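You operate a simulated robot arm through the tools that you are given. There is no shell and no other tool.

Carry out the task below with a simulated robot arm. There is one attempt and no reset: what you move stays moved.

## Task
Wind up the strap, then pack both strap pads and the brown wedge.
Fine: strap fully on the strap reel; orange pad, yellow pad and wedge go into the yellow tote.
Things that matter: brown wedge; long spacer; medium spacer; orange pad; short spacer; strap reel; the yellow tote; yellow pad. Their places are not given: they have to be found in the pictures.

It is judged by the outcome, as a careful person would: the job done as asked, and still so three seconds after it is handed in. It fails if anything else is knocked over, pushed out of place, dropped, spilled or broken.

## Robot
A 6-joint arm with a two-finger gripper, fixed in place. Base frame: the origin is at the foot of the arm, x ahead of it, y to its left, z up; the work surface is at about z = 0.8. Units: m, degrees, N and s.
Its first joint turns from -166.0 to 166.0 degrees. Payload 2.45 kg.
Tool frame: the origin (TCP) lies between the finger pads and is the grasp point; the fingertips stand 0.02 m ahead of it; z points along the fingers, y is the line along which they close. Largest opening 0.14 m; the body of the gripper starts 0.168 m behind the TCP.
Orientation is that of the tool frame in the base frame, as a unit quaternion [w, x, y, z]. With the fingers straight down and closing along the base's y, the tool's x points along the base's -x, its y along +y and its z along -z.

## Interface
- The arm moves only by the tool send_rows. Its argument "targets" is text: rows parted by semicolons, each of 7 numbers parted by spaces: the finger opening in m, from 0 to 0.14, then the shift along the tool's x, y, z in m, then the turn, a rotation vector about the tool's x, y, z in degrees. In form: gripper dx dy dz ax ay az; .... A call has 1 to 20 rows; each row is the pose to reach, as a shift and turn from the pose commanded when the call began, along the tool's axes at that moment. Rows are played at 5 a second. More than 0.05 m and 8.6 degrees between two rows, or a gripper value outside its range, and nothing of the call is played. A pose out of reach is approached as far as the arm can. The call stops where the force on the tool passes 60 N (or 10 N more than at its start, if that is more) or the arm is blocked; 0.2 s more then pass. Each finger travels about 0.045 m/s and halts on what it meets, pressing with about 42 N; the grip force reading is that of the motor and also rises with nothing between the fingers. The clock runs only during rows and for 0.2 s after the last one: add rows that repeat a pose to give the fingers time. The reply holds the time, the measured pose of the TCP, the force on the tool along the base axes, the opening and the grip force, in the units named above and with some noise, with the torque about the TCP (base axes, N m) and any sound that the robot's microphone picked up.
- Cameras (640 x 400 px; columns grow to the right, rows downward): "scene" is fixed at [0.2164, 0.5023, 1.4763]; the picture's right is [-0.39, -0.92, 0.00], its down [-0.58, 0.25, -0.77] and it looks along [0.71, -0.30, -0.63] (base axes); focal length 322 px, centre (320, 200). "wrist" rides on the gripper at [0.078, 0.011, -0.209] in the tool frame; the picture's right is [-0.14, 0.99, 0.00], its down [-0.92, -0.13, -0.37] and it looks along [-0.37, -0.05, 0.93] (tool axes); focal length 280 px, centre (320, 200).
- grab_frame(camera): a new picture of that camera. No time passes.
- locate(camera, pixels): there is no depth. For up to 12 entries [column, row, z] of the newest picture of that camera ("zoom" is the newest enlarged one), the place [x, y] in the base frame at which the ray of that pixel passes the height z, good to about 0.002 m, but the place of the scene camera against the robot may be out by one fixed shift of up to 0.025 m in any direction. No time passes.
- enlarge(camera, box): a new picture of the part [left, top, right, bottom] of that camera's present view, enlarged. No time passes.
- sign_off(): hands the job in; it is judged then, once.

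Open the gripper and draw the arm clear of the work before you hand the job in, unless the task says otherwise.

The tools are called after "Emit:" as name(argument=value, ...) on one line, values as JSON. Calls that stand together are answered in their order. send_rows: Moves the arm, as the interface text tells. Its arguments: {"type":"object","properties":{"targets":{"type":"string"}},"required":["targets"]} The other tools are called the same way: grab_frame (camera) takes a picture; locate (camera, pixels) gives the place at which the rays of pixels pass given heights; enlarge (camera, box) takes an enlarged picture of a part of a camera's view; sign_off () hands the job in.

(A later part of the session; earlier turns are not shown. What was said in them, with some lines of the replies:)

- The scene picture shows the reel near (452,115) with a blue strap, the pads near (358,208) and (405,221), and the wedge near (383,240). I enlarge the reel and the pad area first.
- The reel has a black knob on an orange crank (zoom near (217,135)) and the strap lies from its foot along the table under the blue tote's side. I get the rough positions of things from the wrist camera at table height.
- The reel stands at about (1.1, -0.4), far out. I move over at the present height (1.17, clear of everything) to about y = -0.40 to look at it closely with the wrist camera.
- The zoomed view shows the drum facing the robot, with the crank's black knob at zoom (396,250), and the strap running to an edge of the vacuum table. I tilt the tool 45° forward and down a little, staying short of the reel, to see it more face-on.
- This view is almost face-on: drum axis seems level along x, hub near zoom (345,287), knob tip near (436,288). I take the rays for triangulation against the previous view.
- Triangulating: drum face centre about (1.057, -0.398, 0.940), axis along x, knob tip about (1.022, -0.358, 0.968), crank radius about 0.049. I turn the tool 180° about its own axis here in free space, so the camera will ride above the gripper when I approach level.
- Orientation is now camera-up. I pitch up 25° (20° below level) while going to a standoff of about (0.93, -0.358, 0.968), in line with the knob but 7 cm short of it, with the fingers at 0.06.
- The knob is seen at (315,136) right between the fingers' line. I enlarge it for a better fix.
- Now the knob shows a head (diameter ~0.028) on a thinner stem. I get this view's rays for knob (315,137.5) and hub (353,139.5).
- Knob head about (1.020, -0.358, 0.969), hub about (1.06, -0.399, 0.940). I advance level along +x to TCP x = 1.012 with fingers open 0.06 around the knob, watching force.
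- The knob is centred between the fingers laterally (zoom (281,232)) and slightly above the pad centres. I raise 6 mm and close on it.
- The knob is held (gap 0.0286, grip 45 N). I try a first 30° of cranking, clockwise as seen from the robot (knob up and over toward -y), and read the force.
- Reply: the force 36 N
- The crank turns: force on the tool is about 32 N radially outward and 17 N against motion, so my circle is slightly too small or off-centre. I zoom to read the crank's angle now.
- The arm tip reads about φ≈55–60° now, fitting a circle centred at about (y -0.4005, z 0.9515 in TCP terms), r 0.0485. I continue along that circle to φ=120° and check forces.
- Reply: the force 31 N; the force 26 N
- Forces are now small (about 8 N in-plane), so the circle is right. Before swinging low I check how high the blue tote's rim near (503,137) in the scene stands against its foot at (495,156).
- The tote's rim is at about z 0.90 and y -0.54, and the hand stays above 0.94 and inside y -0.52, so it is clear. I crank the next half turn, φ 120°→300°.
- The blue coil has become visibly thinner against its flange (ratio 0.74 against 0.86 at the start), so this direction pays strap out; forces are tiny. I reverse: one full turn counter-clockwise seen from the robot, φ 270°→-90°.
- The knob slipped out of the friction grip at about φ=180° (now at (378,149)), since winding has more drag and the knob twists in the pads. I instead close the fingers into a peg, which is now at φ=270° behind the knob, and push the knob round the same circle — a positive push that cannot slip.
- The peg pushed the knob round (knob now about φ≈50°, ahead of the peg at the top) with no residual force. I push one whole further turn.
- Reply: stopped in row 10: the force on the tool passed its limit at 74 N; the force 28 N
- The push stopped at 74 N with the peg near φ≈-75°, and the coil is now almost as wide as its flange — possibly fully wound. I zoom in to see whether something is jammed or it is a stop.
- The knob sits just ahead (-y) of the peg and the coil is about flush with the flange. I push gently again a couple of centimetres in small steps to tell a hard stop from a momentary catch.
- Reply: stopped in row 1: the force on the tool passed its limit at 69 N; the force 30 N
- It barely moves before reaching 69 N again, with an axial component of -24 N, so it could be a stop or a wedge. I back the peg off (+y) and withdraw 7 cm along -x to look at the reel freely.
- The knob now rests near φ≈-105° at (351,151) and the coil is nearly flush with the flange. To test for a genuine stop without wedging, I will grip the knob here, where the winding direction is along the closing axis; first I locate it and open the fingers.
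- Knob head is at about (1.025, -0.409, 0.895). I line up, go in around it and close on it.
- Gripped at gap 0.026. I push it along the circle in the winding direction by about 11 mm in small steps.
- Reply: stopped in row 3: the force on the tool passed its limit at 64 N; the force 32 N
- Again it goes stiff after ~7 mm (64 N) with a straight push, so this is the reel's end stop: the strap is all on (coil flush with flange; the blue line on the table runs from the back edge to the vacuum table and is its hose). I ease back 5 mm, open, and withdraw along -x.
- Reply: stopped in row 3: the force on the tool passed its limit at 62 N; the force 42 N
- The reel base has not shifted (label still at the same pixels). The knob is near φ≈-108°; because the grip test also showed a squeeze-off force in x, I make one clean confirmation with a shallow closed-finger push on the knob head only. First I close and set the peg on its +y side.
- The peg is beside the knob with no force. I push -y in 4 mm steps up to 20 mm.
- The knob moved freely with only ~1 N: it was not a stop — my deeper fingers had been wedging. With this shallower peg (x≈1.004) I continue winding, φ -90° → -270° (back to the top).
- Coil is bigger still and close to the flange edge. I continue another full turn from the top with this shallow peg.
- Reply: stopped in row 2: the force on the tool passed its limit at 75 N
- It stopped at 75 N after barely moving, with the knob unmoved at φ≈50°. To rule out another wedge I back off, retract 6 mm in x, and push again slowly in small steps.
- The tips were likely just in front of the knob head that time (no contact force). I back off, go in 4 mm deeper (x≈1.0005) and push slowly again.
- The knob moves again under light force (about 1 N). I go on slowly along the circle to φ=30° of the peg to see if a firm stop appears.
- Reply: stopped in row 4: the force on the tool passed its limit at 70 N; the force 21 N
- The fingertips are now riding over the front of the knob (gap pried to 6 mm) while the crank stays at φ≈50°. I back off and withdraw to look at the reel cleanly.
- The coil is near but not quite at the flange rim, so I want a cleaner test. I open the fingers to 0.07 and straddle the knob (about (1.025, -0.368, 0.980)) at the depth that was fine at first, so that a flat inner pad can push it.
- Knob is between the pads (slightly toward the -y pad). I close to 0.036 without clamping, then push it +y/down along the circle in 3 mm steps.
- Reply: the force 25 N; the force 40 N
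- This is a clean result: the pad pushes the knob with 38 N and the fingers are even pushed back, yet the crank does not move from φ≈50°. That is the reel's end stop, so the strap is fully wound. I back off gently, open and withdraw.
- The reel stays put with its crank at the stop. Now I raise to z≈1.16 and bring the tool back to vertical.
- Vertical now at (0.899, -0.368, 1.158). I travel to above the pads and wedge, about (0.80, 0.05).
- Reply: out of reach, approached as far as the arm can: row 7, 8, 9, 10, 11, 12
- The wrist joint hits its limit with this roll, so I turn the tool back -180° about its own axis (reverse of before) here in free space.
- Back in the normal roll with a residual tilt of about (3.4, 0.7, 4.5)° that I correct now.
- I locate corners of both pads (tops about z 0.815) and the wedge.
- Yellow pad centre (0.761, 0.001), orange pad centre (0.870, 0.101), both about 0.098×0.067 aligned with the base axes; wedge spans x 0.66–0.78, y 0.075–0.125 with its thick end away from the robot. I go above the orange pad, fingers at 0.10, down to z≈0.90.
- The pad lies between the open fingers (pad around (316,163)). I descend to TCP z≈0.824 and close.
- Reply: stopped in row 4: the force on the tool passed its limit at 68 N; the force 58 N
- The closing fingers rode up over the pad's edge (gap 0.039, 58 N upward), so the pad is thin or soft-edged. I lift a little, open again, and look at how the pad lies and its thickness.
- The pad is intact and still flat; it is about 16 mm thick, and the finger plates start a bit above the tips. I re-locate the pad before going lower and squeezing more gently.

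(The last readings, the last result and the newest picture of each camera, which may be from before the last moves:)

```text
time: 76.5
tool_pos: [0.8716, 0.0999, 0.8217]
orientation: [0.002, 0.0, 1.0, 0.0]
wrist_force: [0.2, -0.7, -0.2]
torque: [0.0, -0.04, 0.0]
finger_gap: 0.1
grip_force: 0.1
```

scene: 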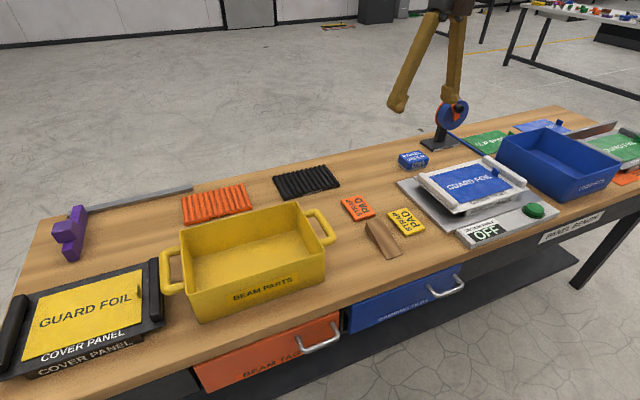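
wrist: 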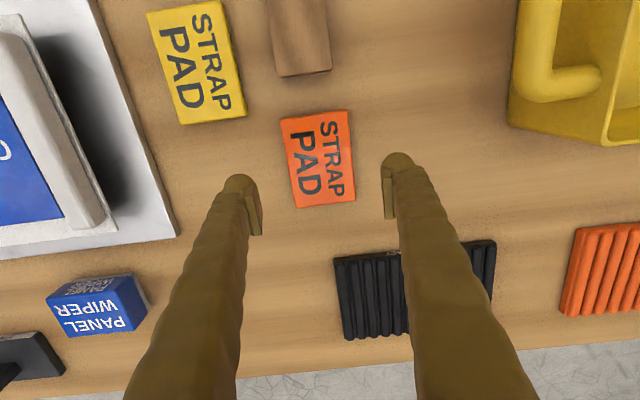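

Pad centre is (0.866, 0.102). No table contact yet at TCP 0.8217, so I lower 2 mm more and close gently to a command of 0.060.

Emit:
send_rows(targets="0.1 0.002 0.002 0.001 0 0 0; 0.1 0.003 0.002 0.002 0 0 0; 0.1 0.003 0.002 0.002 0 0 0")

Emit:
send_rows(targets="0.085 0 0 0 0 0 0; 0.073 0 0 0 0 0 0; 0.068 0 0 0 0 0 0; 0.065 0 0 0 0 0 0; 0.063 0 0 0 0 0 0; 0.063 0 0 0 0 0 0")

Emit:
enlarge(camera="wrist", box=[220, 80, 420, 240])

Emit:
enlarge(camera="scene", box=[330, 180, 430, 250])

```text
time: 77.3
tool_pos: [0.8673, 0.1031, 0.8197]
orientation: [0.002, -0.001, 1.0, 0.002]
wrist_force: [1.8, -0.3, 0.3]
torque: [0.03, 0.0, 0.03]
finger_gap: 0.1
grip_force: 0.0
```

```text
time: 78.7
tool_pos: [0.8691, 0.1019, 0.8191]
orientation: [0.002, 0.0, 1.0, 0.001]
wrist_force: [0.0, 0.0, 1.5]
torque: [-0.01, 0.04, 0.03]
finger_gap: 0.0686
grip_force: 41.9
```

```text
2.50 times, centred on (320, 160) of wrist
```

zoom: 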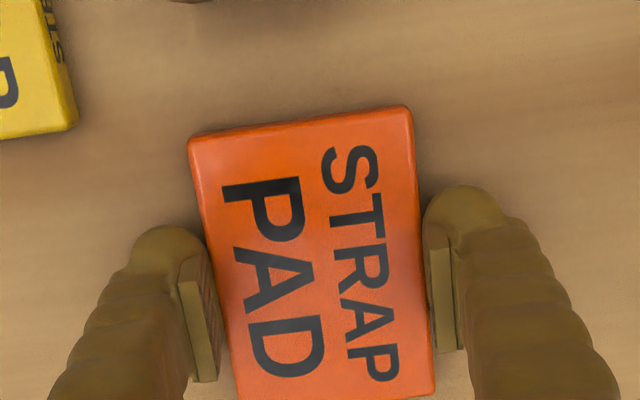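

```text
5.71 times, centred on (380, 215) of scene
```

zoom: 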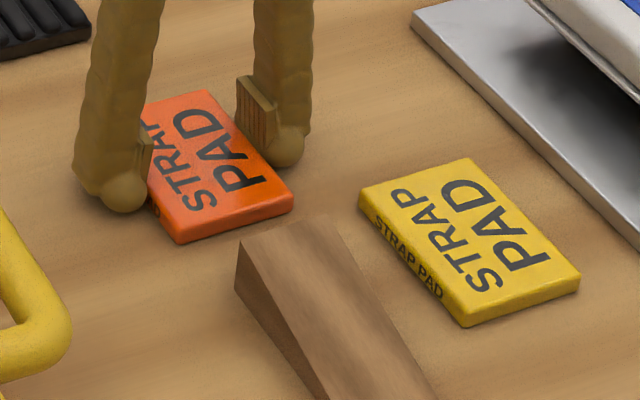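

The pad is gripped at 0.0686 with 42 N and no upward force. I lift 4 cm and check that it is held.

Emit:
send_rows(targets="0.063 0 0 -0.01 0 0 0; 0.063 0 0 -0.02 0 0 0; 0.063 0 0 -0.03 0 0 0; 0.063 0 0 -0.04 0 0 0; 0.063 0 0 -0.04 0 0 0")

Emit:
enlarge(camera="scene", box=[330, 180, 430, 250])

Emit:
grab_frame(camera="wrist")

```text
time: 79.9
tool_pos: [0.8677, 0.1021, 0.8598]
orientation: [0.002, 0.001, 1.0, 0.001]
wrist_force: [0.9, 0.0, -0.5]
torque: [-0.02, 0.03, 0.0]
finger_gap: 0.0683
grip_force: 41.6
```

```text
5.71 times, centred on (380, 215) of scene
```

zoom: 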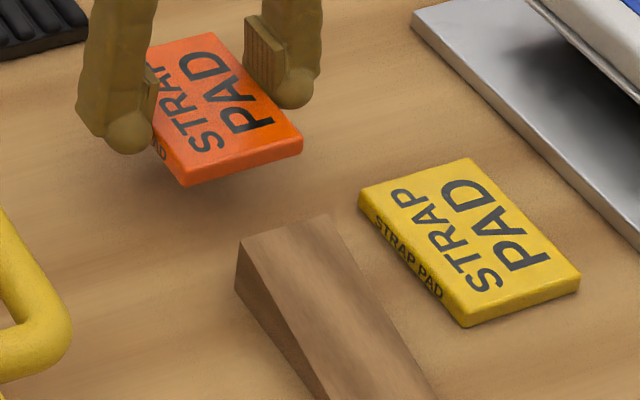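

```text
taken
```

wrist: 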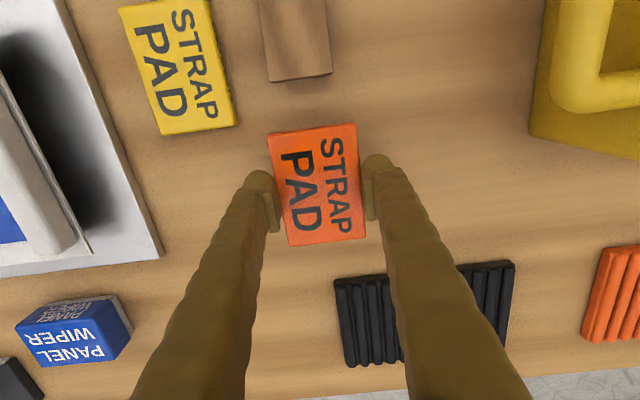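

The orange pad is held level. I lift to z≈1.10 and move toward the yellow tote to look at its interior.

Emit:
send_rows(targets="0.063 0 0 -0.045 0 0 0; 0.063 0 0 -0.09 0 0 0; 0.063 0 0 -0.135 0 0 0; 0.063 0 0 -0.18 0 0 0; 0.063 0 0 -0.225 0 0 0; 0.063 0 0 -0.24 0 0 0; 0.063 0.02 0.04 -0.24 0 0 0; 0.063 0.04 0.08 -0.24 0 0 0; 0.063 0.06 0.12 -0.24 0 0 0; 0.063 0.08 0.16 -0.24 0 0 0; 0.063 0.1 0.2 -0.24 0 0 0; 0.063 0.118 0.24 -0.24 0 0 0; 0.063 0.118 0.28 -0.24 0 0 0; 0.063 0.118 0.28 -0.24 0 0 0")

Emit:
grab_frame(camera="wrist")

Emit:
grab_frame(camera="scene")

```text
time: 82.9
tool_pos: [0.7497, 0.3821, 1.1007]
orientation: [0.002, 0.001, 1.0, 0.002]
wrist_force: [0.5, -0.9, -0.8]
torque: [0.03, -0.01, -0.02]
finger_gap: 0.0685
grip_force: 41.7
```

```text
taken
```

wrist: 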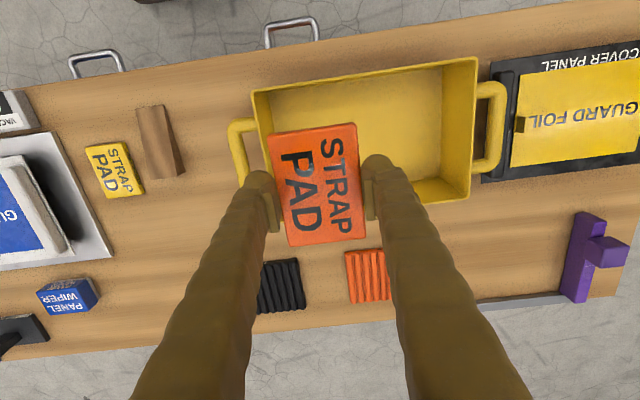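

```text
taken
```

scene: 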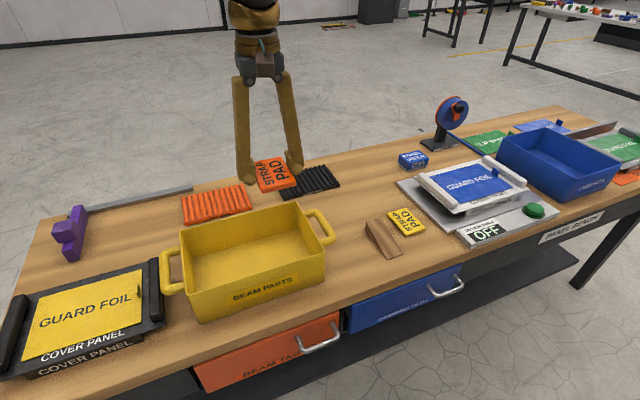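

I measure the tote's rim and floor from both cameras to fix its extents and height.

Emit:
enlarge(camera="scene", box=[150, 180, 350, 330])

Emit:
enlarge(camera="wrist", box=[220, 40, 520, 220])

```text
2.67 times, centred on (250, 255) of scene
```

zoom: 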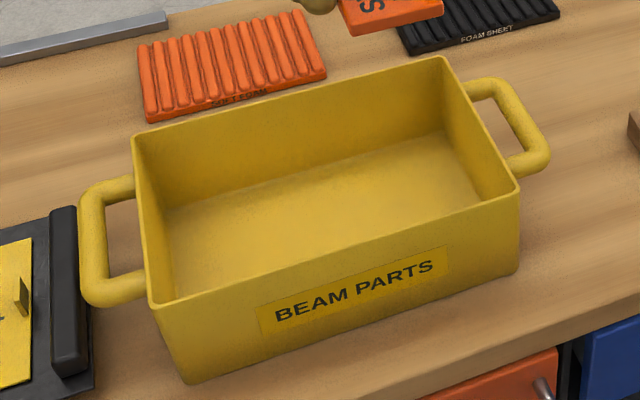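

```text
2.13 times, centred on (370, 130) of wrist
```

zoom: 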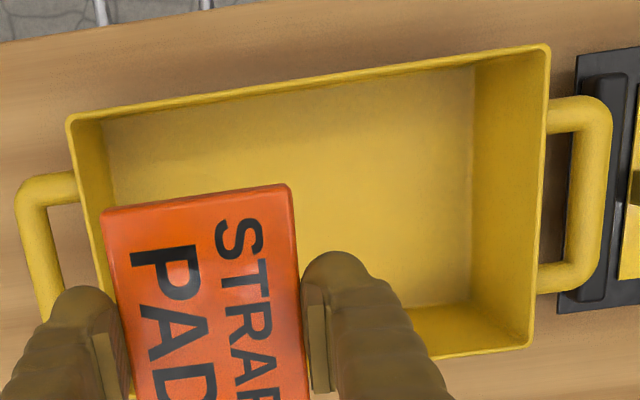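

Emit:
locate(camera="zoom", pixels=[[68, 118, 0.88], [68, 118, 0.92], [548, 48, 0.88], [548, 48, 0.92], [532, 345, 0.88], [532, 345, 0.92], [108, 125, 0.805], [474, 66, 0.805], [470, 300, 0.805], [428, 356, 0.9]])

Emit:
locate(camera="scene", pixels=[[324.3, 251.3, 0.88], [324.3, 251.3, 0.92], [323.1, 282, 0.8], [187, 292.5, 0.88], [187, 292.5, 0.92], [201.3, 323.3, 0.8]])

```text
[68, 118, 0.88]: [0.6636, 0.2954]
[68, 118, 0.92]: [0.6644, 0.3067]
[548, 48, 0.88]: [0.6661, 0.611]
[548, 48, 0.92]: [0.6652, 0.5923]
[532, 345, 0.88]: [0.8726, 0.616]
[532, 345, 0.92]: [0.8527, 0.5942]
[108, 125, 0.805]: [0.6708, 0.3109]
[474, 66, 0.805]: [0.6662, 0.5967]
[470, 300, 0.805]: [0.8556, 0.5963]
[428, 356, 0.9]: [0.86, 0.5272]
```

```text
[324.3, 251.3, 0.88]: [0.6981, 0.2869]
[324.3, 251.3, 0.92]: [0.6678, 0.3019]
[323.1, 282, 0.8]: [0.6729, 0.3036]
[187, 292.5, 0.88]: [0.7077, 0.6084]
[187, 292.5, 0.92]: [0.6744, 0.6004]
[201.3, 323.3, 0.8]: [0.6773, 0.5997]
```

Tote interior: about x 0.667–0.857, y 0.308–0.595, rim z≈0.92, floor ≈0.805. I carry the orange pad to (0.762, 0.51) and lower it to just above the floor.

Emit:
send_rows(targets="0.063 -0.004 0.04 0 0 0 0; 0.063 -0.008 0.08 0 0 0 0; 0.063 -0.0123 0.128 0 0 0 0; 0.063 -0.0123 0.128 0.04 0 0 0; 0.063 -0.0123 0.128 0.085 0 0 0; 0.063 -0.0123 0.128 0.13 0 0 0; 0.063 -0.0123 0.128 0.175 0 0 0; 0.063 -0.0123 0.128 0.215 0 0 0; 0.063 -0.0123 0.128 0.245 0 0 0; 0.063 -0.0123 0.128 0.262 0 0 0; 0.063 -0.0123 0.128 0.27 0 0 0; 0.063 -0.0123 0.128 0.27 0 0 0")

Emit:
grab_frame(camera="wrist")

Emit:
enlarge(camera="scene", box=[150, 180, 350, 330])

```text
time: 85.5
tool_pos: [0.7609, 0.5097, 0.8284]
orientation: [0.002, 0.0, 1.0, 0.001]
wrist_force: [0.7, 0.6, 0.3]
torque: [-0.02, -0.01, 0.02]
finger_gap: 0.0685
grip_force: 41.8
```

```text
taken
```

wrist: 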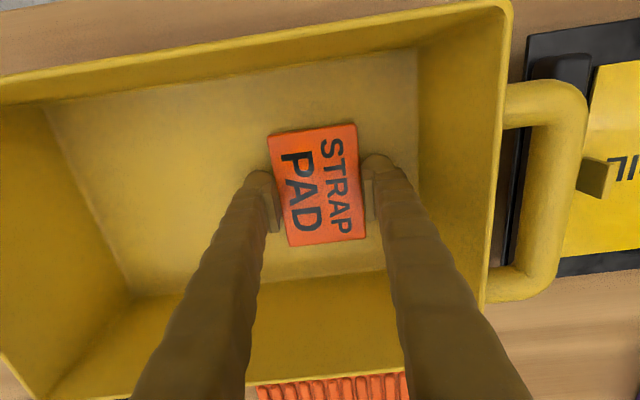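

```text
2.67 times, centred on (250, 255) of scene
```

zoom: 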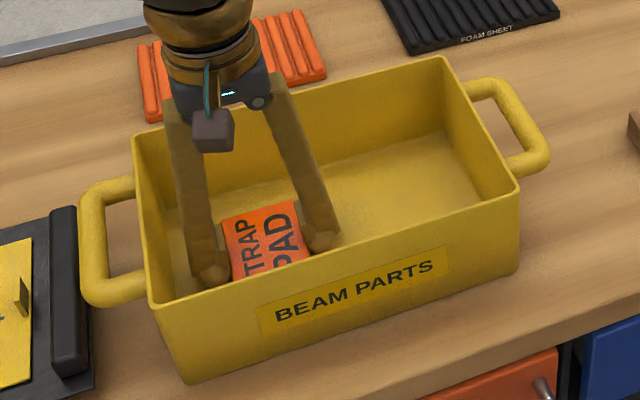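

The pad is inside, near the floor, with no contact force. I lower 3 mm more, then open to 0.085.

Emit:
send_rows(targets="0.063 0 0 0.002 0 0 0; 0.063 0 0 0.003 0 0 0; 0.068 0 0 0.003 0 0 0; 0.075 0 0 0.003 0 0 0; 0.085 0 0 0.003 0 0 0; 0.085 0 0 0.003 0 0 0; 0.085 0 0 0.003 0 0 0")

Emit:
enlarge(camera="wrist", box=[220, 80, 420, 240])

```text
time: 87.1
tool_pos: [0.762, 0.5112, 0.8265]
orientation: [0.002, -0.001, 1.0, 0.001]
wrist_force: [-0.3, 0.5, -0.7]
torque: [0.05, 0.0, -0.02]
finger_gap: 0.0851
grip_force: 0.1
```

```text
2.50 times, centred on (320, 160) of wrist
```

zoom: 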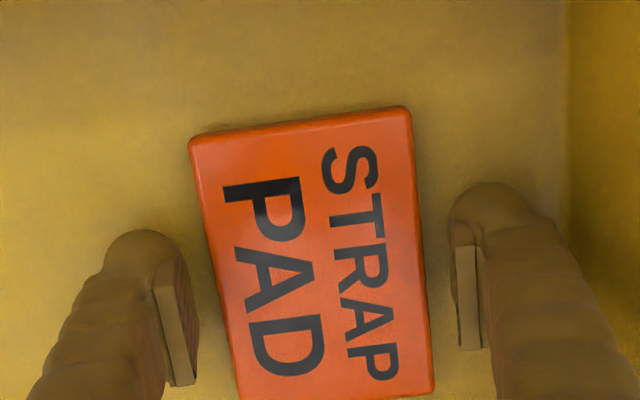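

The orange pad rests on the tote floor. I raise clear and travel back to above the yellow pad.

Emit:
send_rows(targets="0.085 0 0 -0.045 0 0 0; 0.085 0 0 -0.09 0 0 0; 0.085 0 0 -0.135 0 0 0; 0.085 0 0 -0.18 0 0 0; 0.085 0 0 -0.225 0 0 0; 0.1 0 -0.0425 -0.24 0 0 0; 0.1 0 -0.085 -0.24 0 0 0; 0.1 0 -0.1275 -0.24 0 0 0; 0.1 0 -0.17 -0.24 0 0 0; 0.1 0 -0.2125 -0.24 0 0 0; 0.1 0 -0.255 -0.24 0 0 0; 0.1 0 -0.2975 -0.24 0 0 0; 0.1 0 -0.34 -0.24 0 0 0; 0.1 0 -0.3825 -0.24 0 0 0; 0.1 0 -0.425 -0.24 0 0 0; 0.1 0 -0.4675 -0.24 0 0 0; 0.1 0 -0.51 -0.24 0 0 0; 0.1 0 -0.51 -0.2 0 0 0; 0.1 0 -0.51 -0.16 0 0 0; 0.1 0 -0.51 -0.16 0 0 0")

Emit:
grab_frame(camera="wrist")

Emit:
enlarge(camera="wrist", box=[220, 80, 420, 240])

```text
time: 91.3
tool_pos: [0.7616, 0.0006, 0.9874]
orientation: [0.001, -0.001, 1.0, 0.001]
wrist_force: [-0.8, 0.9, -0.6]
torque: [-0.03, 0.01, 0.0]
finger_gap: 0.1002
grip_force: 0.0
```

```text
taken
```

wrist: 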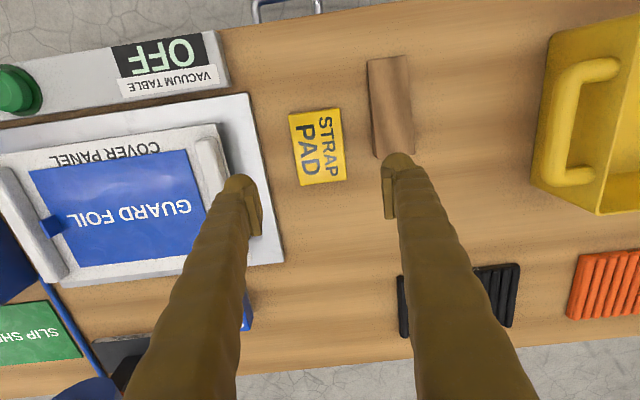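

```text
2.50 times, centred on (320, 160) of wrist
```

zoom: 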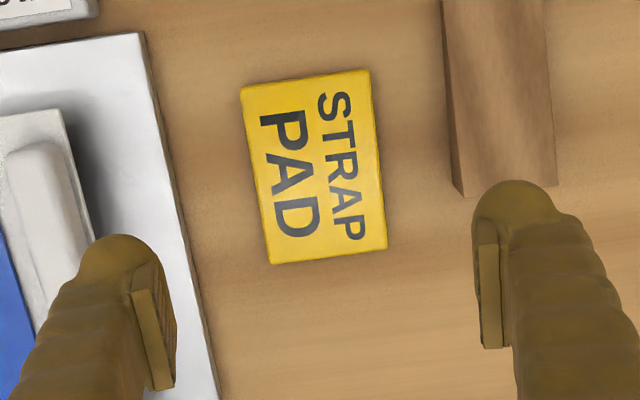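

Yellow pad corners at zoom (242,88),(370,71),(386,248),(272,263); I locate them with the neighbouring plate edge and wedge side.

Emit:
locate(camera="zoom", pixels=[[242, 88, 0.815], [370, 71, 0.815], [386, 248, 0.815], [272, 263, 0.815], [168, 150, 0.81], [186, 240, 0.81], [450, 185, 0.8], [462, 195, 0.8]])

```text
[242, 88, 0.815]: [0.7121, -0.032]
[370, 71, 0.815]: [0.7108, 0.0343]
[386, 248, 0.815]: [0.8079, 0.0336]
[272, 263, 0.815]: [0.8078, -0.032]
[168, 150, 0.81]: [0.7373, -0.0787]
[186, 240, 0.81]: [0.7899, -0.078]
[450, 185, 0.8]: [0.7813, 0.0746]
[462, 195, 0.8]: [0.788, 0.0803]
```

Pad centre (0.760, 0.001); with opening 0.088 the fingers' outsides (±0.058) clear the plate edge (-0.078) and wedge (0.075). I descend to TCP z≈0.8195.

Emit:
send_rows(targets="0.094 0.001 0 0.04 0 0 0; 0.088 0.001 0 0.08 0 0 0; 0.088 0.001 0 0.115 0 0 0; 0.088 0.001 0 0.14 0 0 0; 0.088 0.001 0 0.156 0 0 0; 0.088 0.001 0 0.165 0 0 0; 0.088 0.001 0 0.168 0 0 0; 0.088 0.001 0 0.168 0 0 0")

Emit:
send_rows(targets="0.08 0 0 0 0 0 0; 0.073 0 0 0 0 0 0; 0.068 0 0 0 0 0 0; 0.065 0 0 0 0 0 0; 0.062 0 0 0 0 0 0; 0.062 0 0 0 0 0 0")

Emit:
enlarge(camera="wrist", box=[220, 80, 420, 240])

```text
time: 93.1
tool_pos: [0.7609, 0.0004, 0.8184]
orientation: [0.002, 0.0, 1.0, 0.001]
wrist_force: [-0.5, 0.8, -0.1]
torque: [0.03, -0.02, 0.01]
finger_gap: 0.0882
grip_force: 0.1
```

```text
time: 94.5
tool_pos: [0.7615, 0.0003, 0.8195]
orientation: [0.002, 0.0, 1.0, 0.001]
wrist_force: [0.2, -13.1, 17.9]
torque: [-0.82, 0.05, 0.03]
finger_gap: 0.0716
grip_force: 7.0
```

```text
2.50 times, centred on (320, 160) of wrist
```

zoom: 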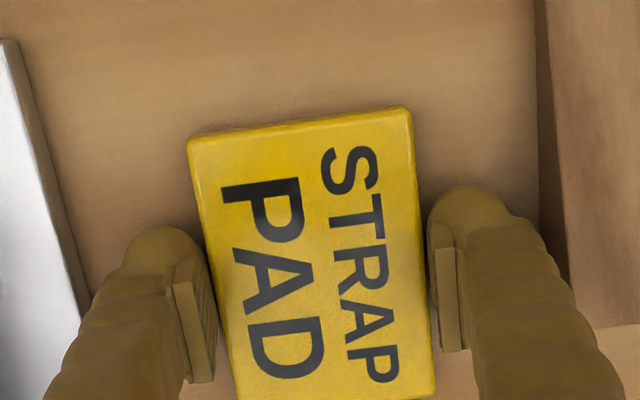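

The tips seem to touch the table (18 N up, one finger hanging back). I raise 1.5 mm and let them close on the pad.

Emit:
send_rows(targets="0.066 0 0 -0.001 0 0 0; 0.062 0 0 -0.0018 0 0 0; 0.06 0 0 -0.0018 0 0 0; 0.06 0 0 -0.0018 0 0 0; 0.06 0 0 -0.0018 0 0 0")

Emit:
enlarge(camera="wrist", box=[220, 80, 420, 240])

```text
time: 95.7
tool_pos: [0.7604, 0.001, 0.8207]
orientation: [0.001, -0.001, 1.0, 0.001]
wrist_force: [-0.2, 0.9, 0.4]
torque: [-0.02, 0.02, -0.02]
finger_gap: 0.0683
grip_force: 41.5
```

```text
2.50 times, centred on (320, 160) of wrist
```

zoom: 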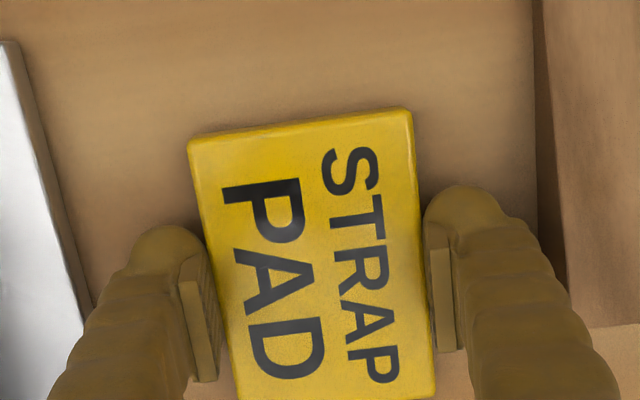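

Now it is gripped (0.0683, 41.5 N). I lift it, first slowly, then carry it at z≈1.08 to above the orange pad in the tote.

Emit:
send_rows(targets="0.06 0 0 -0.01 0 0 0; 0.06 0 0 -0.03 0 0 0; 0.06 0 0 -0.07 0 0 0; 0.06 0 0 -0.115 0 0 0; 0.06 0 0 -0.16 0 0 0; 0.06 0 0 -0.205 0 0 0; 0.06 0 0 -0.25 0 0 0; 0.06 0 0.04 -0.255 0 0 0; 0.06 0 0.082 -0.255 0 0 0; 0.06 0 0.125 -0.255 0 0 0; 0.06 0 0.168 -0.255 0 0 0; 0.06 0 0.211 -0.255 0 0 0; 0.06 0 0.254 -0.255 0 0 0; 0.06 0 0.297 -0.255 0 0 0; 0.06 0 0.34 -0.255 0 0 0; 0.06 0 0.383 -0.255 0 0 0; 0.06 0 0.426 -0.255 0 0 0; 0.06 -0.001 0.469 -0.255 0 0 0; 0.06 -0.002 0.51 -0.255 0 0 0; 0.06 -0.002 0.51 -0.255 0 0 0")

Emit:
grab_frame(camera="wrist")

Emit:
grab_frame(camera="scene")

```text
time: 99.9
tool_pos: [0.7626, 0.5123, 1.0741]
orientation: [0.001, 0.0, 1.0, 0.001]
wrist_force: [0.2, 0.4, -0.6]
torque: [0.0, -0.02, -0.02]
finger_gap: 0.0685
grip_force: 42.8
```

```text
taken
```

wrist: 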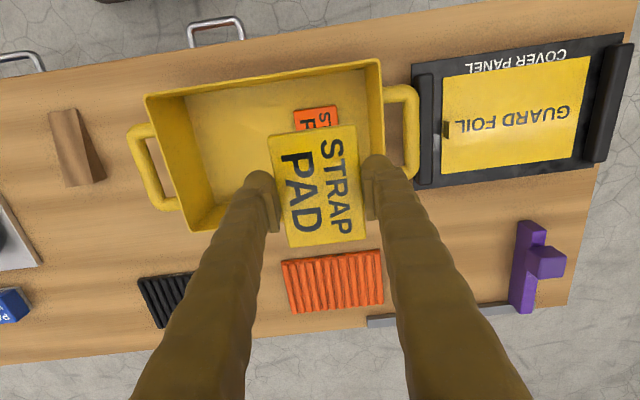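

```text
taken
```

scene: 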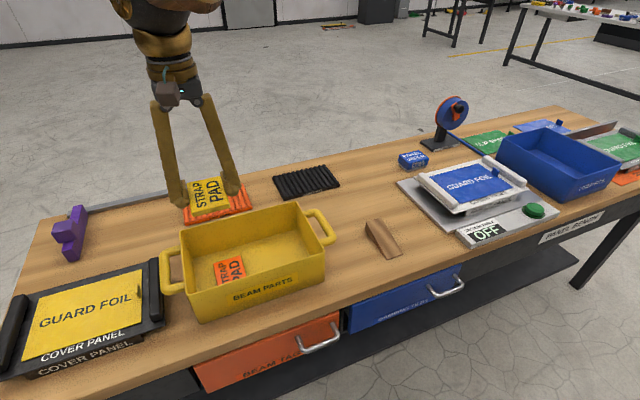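

I lower the yellow pad over the orange one to TCP z≈0.847 (a few mm above it).

Emit:
send_rows(targets="0.06 0.0006 -0.002 0.045 0 0 0; 0.06 0.0006 -0.002 0.09 0 0 0; 0.06 0.0006 -0.002 0.13 0 0 0; 0.06 0.0006 -0.002 0.165 0 0 0; 0.06 0.0006 -0.002 0.195 0 0 0; 0.06 0.0006 -0.002 0.215 0 0 0; 0.06 0.0006 -0.002 0.225 0 0 0; 0.06 0.0006 -0.002 0.227 0 0 0; 0.06 0.0006 -0.002 0.229 0 0 0; 0.06 0.0006 -0.002 0.229 0 0 0")

Emit:
grab_frame(camera="wrist")

Emit:
enlarge(camera="scene", box=[150, 180, 350, 330])

```text
time: 102.1
tool_pos: [0.762, 0.5078, 0.8451]
orientation: [0.001, 0.0, 1.0, 0.001]
wrist_force: [0.2, 0.2, 0.0]
torque: [-0.04, 0.0, -0.02]
finger_gap: 0.0681
grip_force: 42.0
```

```text
taken
```

wrist: 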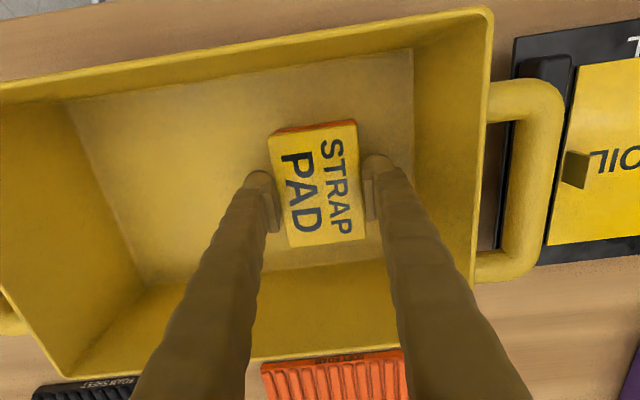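

```text
2.67 times, centred on (250, 255) of scene
```

zoom: 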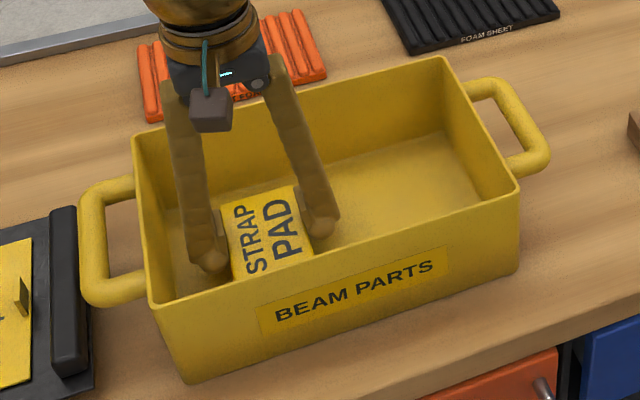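

The yellow pad lies right over the orange one with no contact yet. I lower 3 mm more, then open to 0.085.

Emit:
send_rows(targets="0.06 0 0 0.0015 0 0 0; 0.06 0 0 0.003 0 0 0; 0.067 0 0 0.003 0 0 0; 0.075 0 0 0.003 0 0 0; 0.085 0 0 0.003 0 0 0; 0.085 0 0 0.003 0 0 0; 0.085 0 0 0.003 0 0 0")

Emit:
enlarge(camera="wrist", box=[220, 80, 420, 240])

```text
time: 103.7
tool_pos: [0.7631, 0.5084, 0.8427]
orientation: [0.002, 0.0, 1.0, 0.001]
wrist_force: [0.9, -0.8, 0.2]
torque: [0.02, -0.01, 0.04]
finger_gap: 0.085
grip_force: 0.0
```

```text
2.50 times, centred on (320, 160) of wrist
```

zoom: 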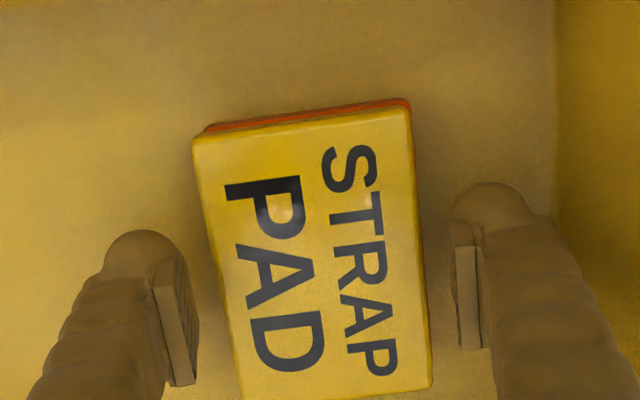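

The yellow pad lies flat on the orange one. I raise clear and go above the wedge, about (0.742, 0.10).

Emit:
send_rows(targets="0.085 0 0 -0.045 0 0 0; 0.085 0 0 -0.09 0 0 0; 0.085 0 0 -0.135 0 0 0; 0.085 0 0 -0.18 0 0 0; 0.085 0 0 -0.225 0 0 0; 0.085 0.002 -0.041 -0.23 0 0 0; 0.085 0.004 -0.082 -0.23 0 0 0; 0.085 0.006 -0.123 -0.23 0 0 0; 0.085 0.008 -0.164 -0.23 0 0 0; 0.085 0.01 -0.205 -0.23 0 0 0; 0.085 0.012 -0.246 -0.23 0 0 0; 0.085 0.014 -0.287 -0.23 0 0 0; 0.085 0.016 -0.328 -0.23 0 0 0; 0.085 0.018 -0.369 -0.23 0 0 0; 0.085 0.021 -0.408 -0.23 0 0 0; 0.085 0.021 -0.408 -0.185 0 0 0; 0.085 0.021 -0.408 -0.145 0 0 0; 0.085 0.021 -0.408 -0.145 0 0 0")

Emit:
grab_frame(camera="wrist")

Emit:
enlarge(camera="wrist", box=[220, 80, 420, 240])

Emit:
enlarge(camera="scene", box=[340, 190, 440, 270])

```text
time: 107.5
tool_pos: [0.74, 0.1028, 0.9871]
orientation: [0.002, -0.001, 1.0, 0.001]
wrist_force: [0.9, -0.8, -0.6]
torque: [-0.03, 0.0, -0.03]
finger_gap: 0.0848
grip_force: 0.0
```

```text
taken
```

wrist: 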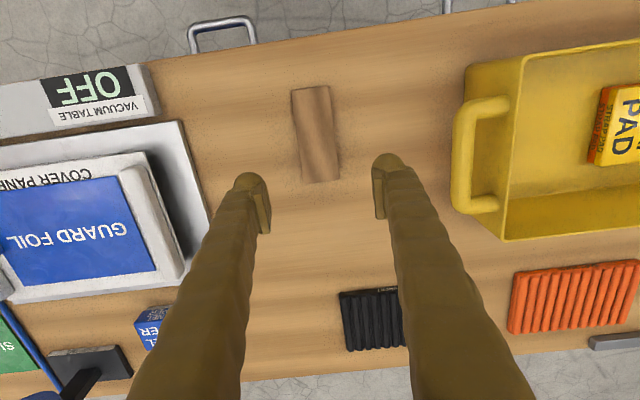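

```text
2.50 times, centred on (320, 160) of wrist
```

zoom: 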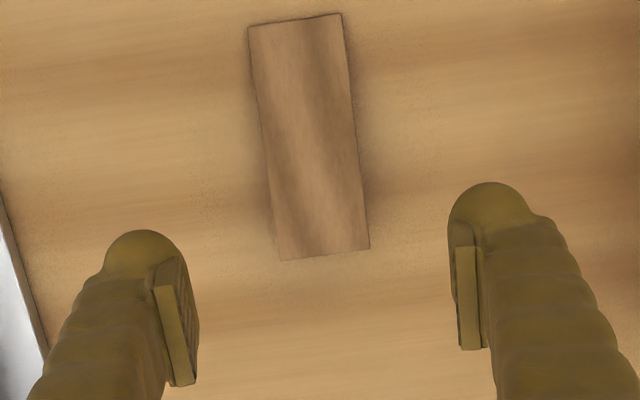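

```text
5.00 times, centred on (390, 230) of scene
```

zoom: 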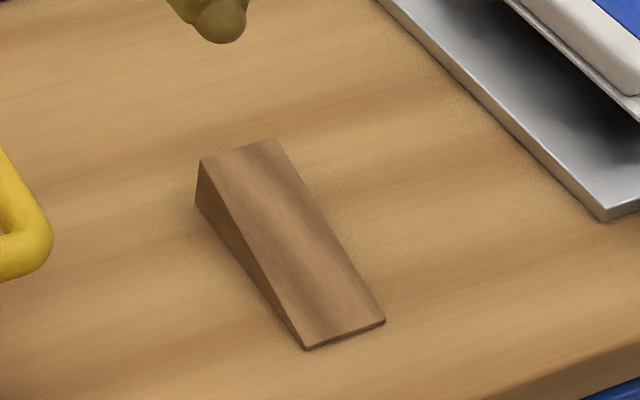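

The wedge is about 0.03 high at its far (thick) end. I locate its corners for centring.

Emit:
enlarge(camera="wrist", box=[220, 80, 420, 240])

Emit:
locate(camera="zoom", pixels=[[248, 28, 0.803], [342, 14, 0.803], [370, 247, 0.83], [283, 260, 0.83], [256, 130, 0.8], [270, 235, 0.8], [370, 247, 0.82], [283, 260, 0.82]])

```text
2.50 times, centred on (320, 160) of wrist
```

zoom: 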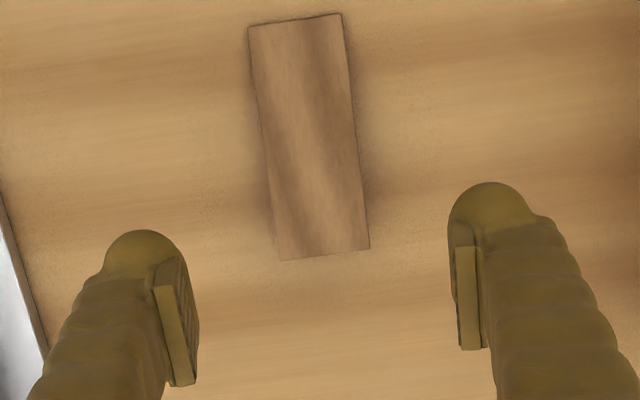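

```text
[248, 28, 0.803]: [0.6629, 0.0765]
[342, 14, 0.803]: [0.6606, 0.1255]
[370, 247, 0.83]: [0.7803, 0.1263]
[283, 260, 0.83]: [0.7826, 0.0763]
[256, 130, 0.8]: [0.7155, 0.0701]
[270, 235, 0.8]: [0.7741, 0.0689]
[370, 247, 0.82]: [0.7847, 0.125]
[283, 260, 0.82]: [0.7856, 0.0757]
```

Wedge: y centre 0.101, width 0.05. I descend at x≈0.753 to TCP z≈0.8215 with opening 0.08, then close.

Emit:
send_rows(targets="0.082 -0.006 -0.001 0.04 0 0 0; 0.08 -0.013 -0.002 0.08 0 0 0; 0.08 -0.013 -0.002 0.115 0 0 0; 0.08 -0.013 -0.002 0.14 0 0 0; 0.08 -0.013 -0.002 0.156 0 0 0; 0.08 -0.013 -0.002 0.163 0 0 0; 0.08 -0.013 -0.002 0.1656 0 0 0; 0.08 -0.013 -0.002 0.1656 0 0 0")

Emit:
send_rows(targets="0.07 0 0 0 0 0 0; 0.06 0 0 0 0 0 0; 0.052 0 0 0 0 0 0; 0.048 0 0 0 0 0 0; 0.044 0 0 0 0 0 0; 0.044 0 0 0 0 0 0; 0.044 0 0 0 0 0 0")

Emit:
enlarge(camera="wrist", box=[220, 80, 420, 240])

```text
time: 109.3
tool_pos: [0.755, 0.0985, 0.8223]
orientation: [0.001, 0.0, 1.0, 0.0]
wrist_force: [-0.1, -0.1, -0.6]
torque: [-0.01, -0.01, 0.0]
finger_gap: 0.0799
grip_force: 0.0
```

```text
time: 110.9
tool_pos: [0.7555, 0.0992, 0.8222]
orientation: [0.002, 0.0, 1.0, 0.0]
wrist_force: [0.4, -0.7, 1.1]
torque: [0.02, 0.02, -0.07]
finger_gap: 0.0486
grip_force: 42.0
```

```text
2.50 times, centred on (320, 160) of wrist
```

zoom: 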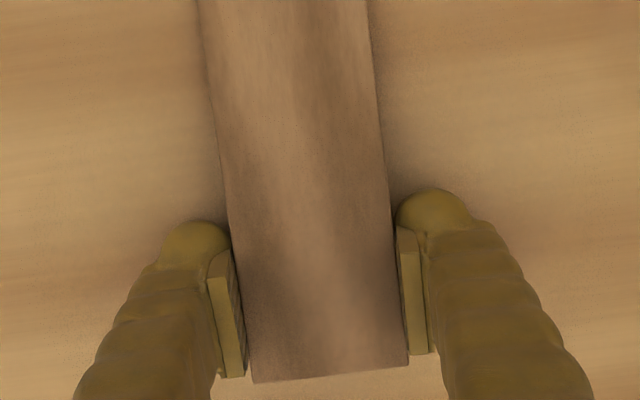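

The wedge is gripped (0.0486, 42 N). I lift it and carry it to above the free part of the tote, TCP about (0.795, 0.385).

Emit:
send_rows(targets="0.044 0 0 -0.01 0 0 0; 0.044 0 0 -0.03 0 0 0; 0.044 0 0 -0.07 0 0 0; 0.044 0 0 -0.115 0 0 0; 0.044 0 0 -0.16 0 0 0; 0.044 0 0 -0.205 0 0 0; 0.044 0 0 -0.25 0 0 0; 0.044 -0.005 0.035 -0.255 0 0 0; 0.044 -0.01 0.07 -0.255 0 0 0; 0.044 -0.016 0.11 -0.255 0 0 0; 0.044 -0.022 0.15 -0.255 0 0 0; 0.044 -0.028 0.19 -0.255 0 0 0; 0.044 -0.034 0.23 -0.255 0 0 0; 0.044 -0.04 0.27 -0.255 0 0 0; 0.044 -0.04 0.286 -0.255 0 0 0; 0.044 -0.04 0.286 -0.255 0 0 0")

Emit:
grab_frame(camera="wrist")

Emit:
grab_frame(camera="scene")

```text
time: 114.3
tool_pos: [0.7932, 0.3849, 1.0754]
orientation: [0.002, 0.0, 1.0, 0.0]
wrist_force: [-1.3, 0.1, -0.3]
torque: [0.0, -0.04, 0.0]
finger_gap: 0.0486
grip_force: 42.1
```

```text
taken
```

wrist: 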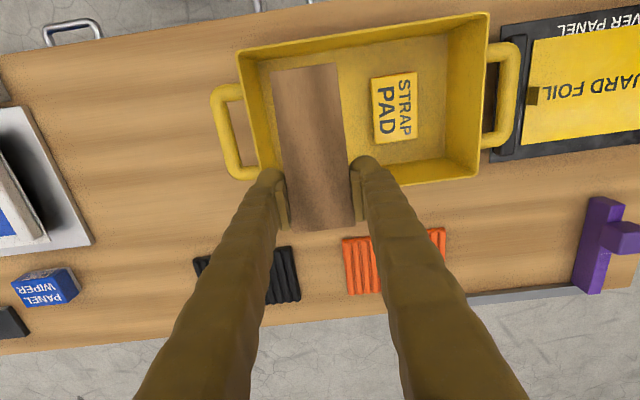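

```text
taken
```

scene: 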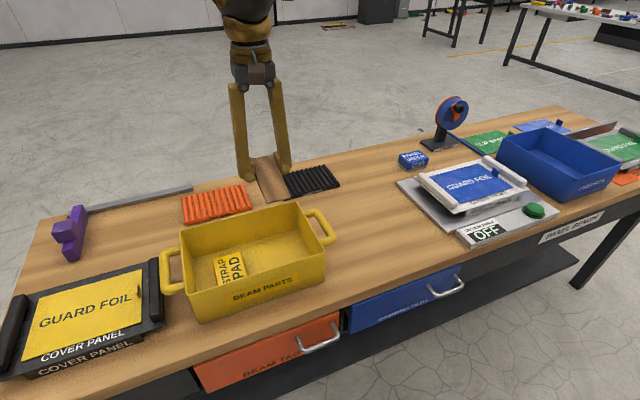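

The wedge hangs level. I lower it into the free part of the tote to about 3 mm above the floor.

Emit:
send_rows(targets="0.044 0 0.003 0.045 0 0 0; 0.044 0 0.003 0.09 0 0 0; 0.044 0 0.003 0.135 0 0 0; 0.044 0 0.003 0.175 0 0 0; 0.044 0 0.003 0.21 0 0 0; 0.044 0 0.003 0.232 0 0 0; 0.044 0 0.003 0.242 0 0 0; 0.044 0 0.003 0.245 0 0 0; 0.044 0 0.003 0.245 0 0 0")

Emit:
grab_frame(camera="wrist")

Emit:
enlarge(camera="scene", box=[150, 180, 350, 330])

```text
time: 116.3
tool_pos: [0.7937, 0.389, 0.8329]
orientation: [0.002, 0.0, 1.0, 0.0]
wrist_force: [0.6, -0.5, -0.6]
torque: [-0.01, -0.02, 0.02]
finger_gap: 0.0483
grip_force: 42.1
```

```text
taken
```

wrist: 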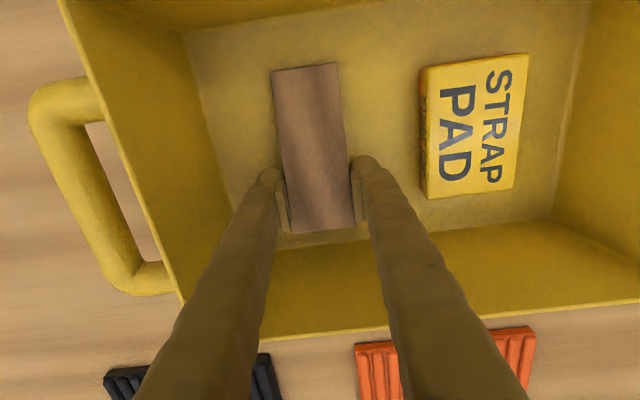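

```text
2.67 times, centred on (250, 255) of scene
```

zoom: 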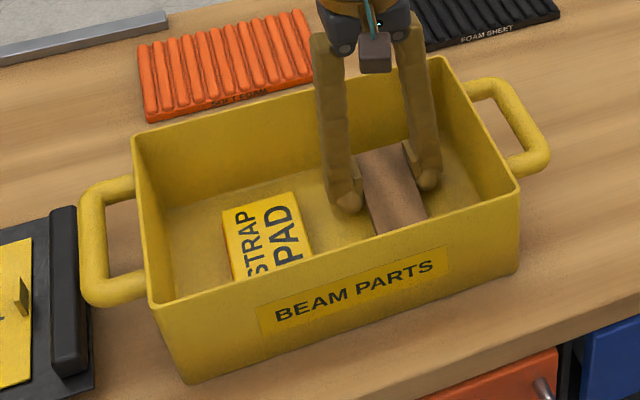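

The wedge is well inside beside the pads. I lower 4 mm more, open to 0.075, and raise out.

Emit:
send_rows(targets="0.044 0 0 0.002 0 0 0; 0.044 0 0 0.004 0 0 0; 0.05 0 0 0.004 0 0 0; 0.06 0 0 0.004 0 0 0; 0.075 0 0 0.004 0 0 0; 0.075 0 0 0.004 0 0 0; 0.075 0 0 0.004 0 0 0")

Emit:
send_rows(targets="0.075 0 0 -0.03 0 0 0; 0.075 0 0 -0.07 0 0 0; 0.075 0 0 -0.115 0 0 0; 0.075 0 0 -0.16 0 0 0; 0.075 0 0 -0.205 0 0 0; 0.09 0 0 -0.25 0 0 0; 0.11 0 0 -0.29 0 0 0; 0.14 0 0 -0.33 0 0 0; 0.14 0 0 -0.33 0 0 0")

Emit:
grab_frame(camera="wrist")

Emit:
grab_frame(camera="scene")

Emit:
enlarge(camera="scene", box=[400, 80, 560, 180])

```text
time: 117.9
tool_pos: [0.7935, 0.3883, 0.8291]
orientation: [0.001, 0.0, 1.0, 0.001]
wrist_force: [0.1, 1.4, 0.0]
torque: [0.0, -0.01, -0.04]
finger_gap: 0.0751
grip_force: 0.1
```

```text
time: 119.9
tool_pos: [0.7937, 0.3869, 1.1593]
orientation: [0.001, 0.0, 1.0, 0.001]
wrist_force: [0.1, 0.2, 0.0]
torque: [0.02, -0.02, 0.03]
finger_gap: 0.1401
grip_force: 0.1
```

```text
taken
```

wrist: 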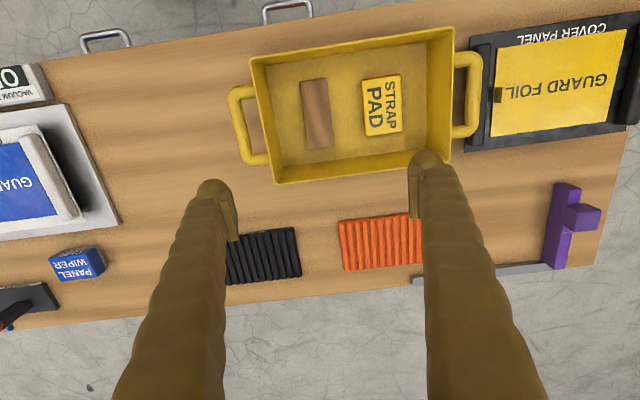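

```text
taken
```

scene: 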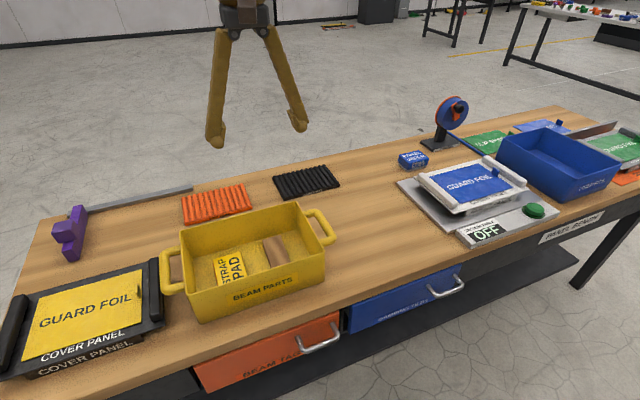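

```text
4.00 times, centred on (480, 130) of scene
```

zoom: 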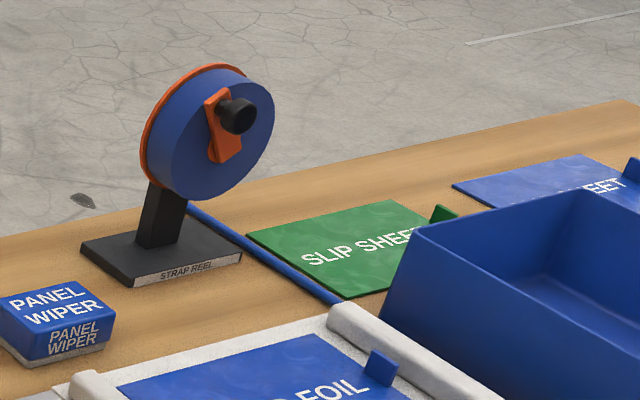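

The final pictures show the wedge and the stacked pads inside the yellow tote. The reel is unchanged with its crank at the stop, everything else is in place, and the gripper is open and clear at z≈1.16. I hand the job in.

Emit:
sign_off()

```text
The job is handed in.
```

I've handed the job in. The strap is wound onto the reel, and both strap pads and the brown wedge are in the yellow tote. I don't have the judge's result.

- **Strap:** I first turned the crank about two-thirds of a turn the wrong way, which paid some strap out, then reversed and wound until the crank stopped. The last check was a steady push of about 38 N, which did not move it. No loose strap was ever visible, so I judged it fully wound from that firm stop and from the coil reaching nearly to the flange. An earlier apparent stop turned out to be my fingers wedging on the crank.
- **Pads and wedge:** The yellow pad lies flat on top of the orange one, and the wedge is on the tote floor beside them. On the first try at the orange pad the fingers slid over its top edge. It looked undamaged, and the second grip held.
- **Spacers:** I never saw the long, medium or short spacer in any picture. The task did not ask for them to be moved.

In the last pictures nothing else had moved. The arm is raised clear with the gripper open.
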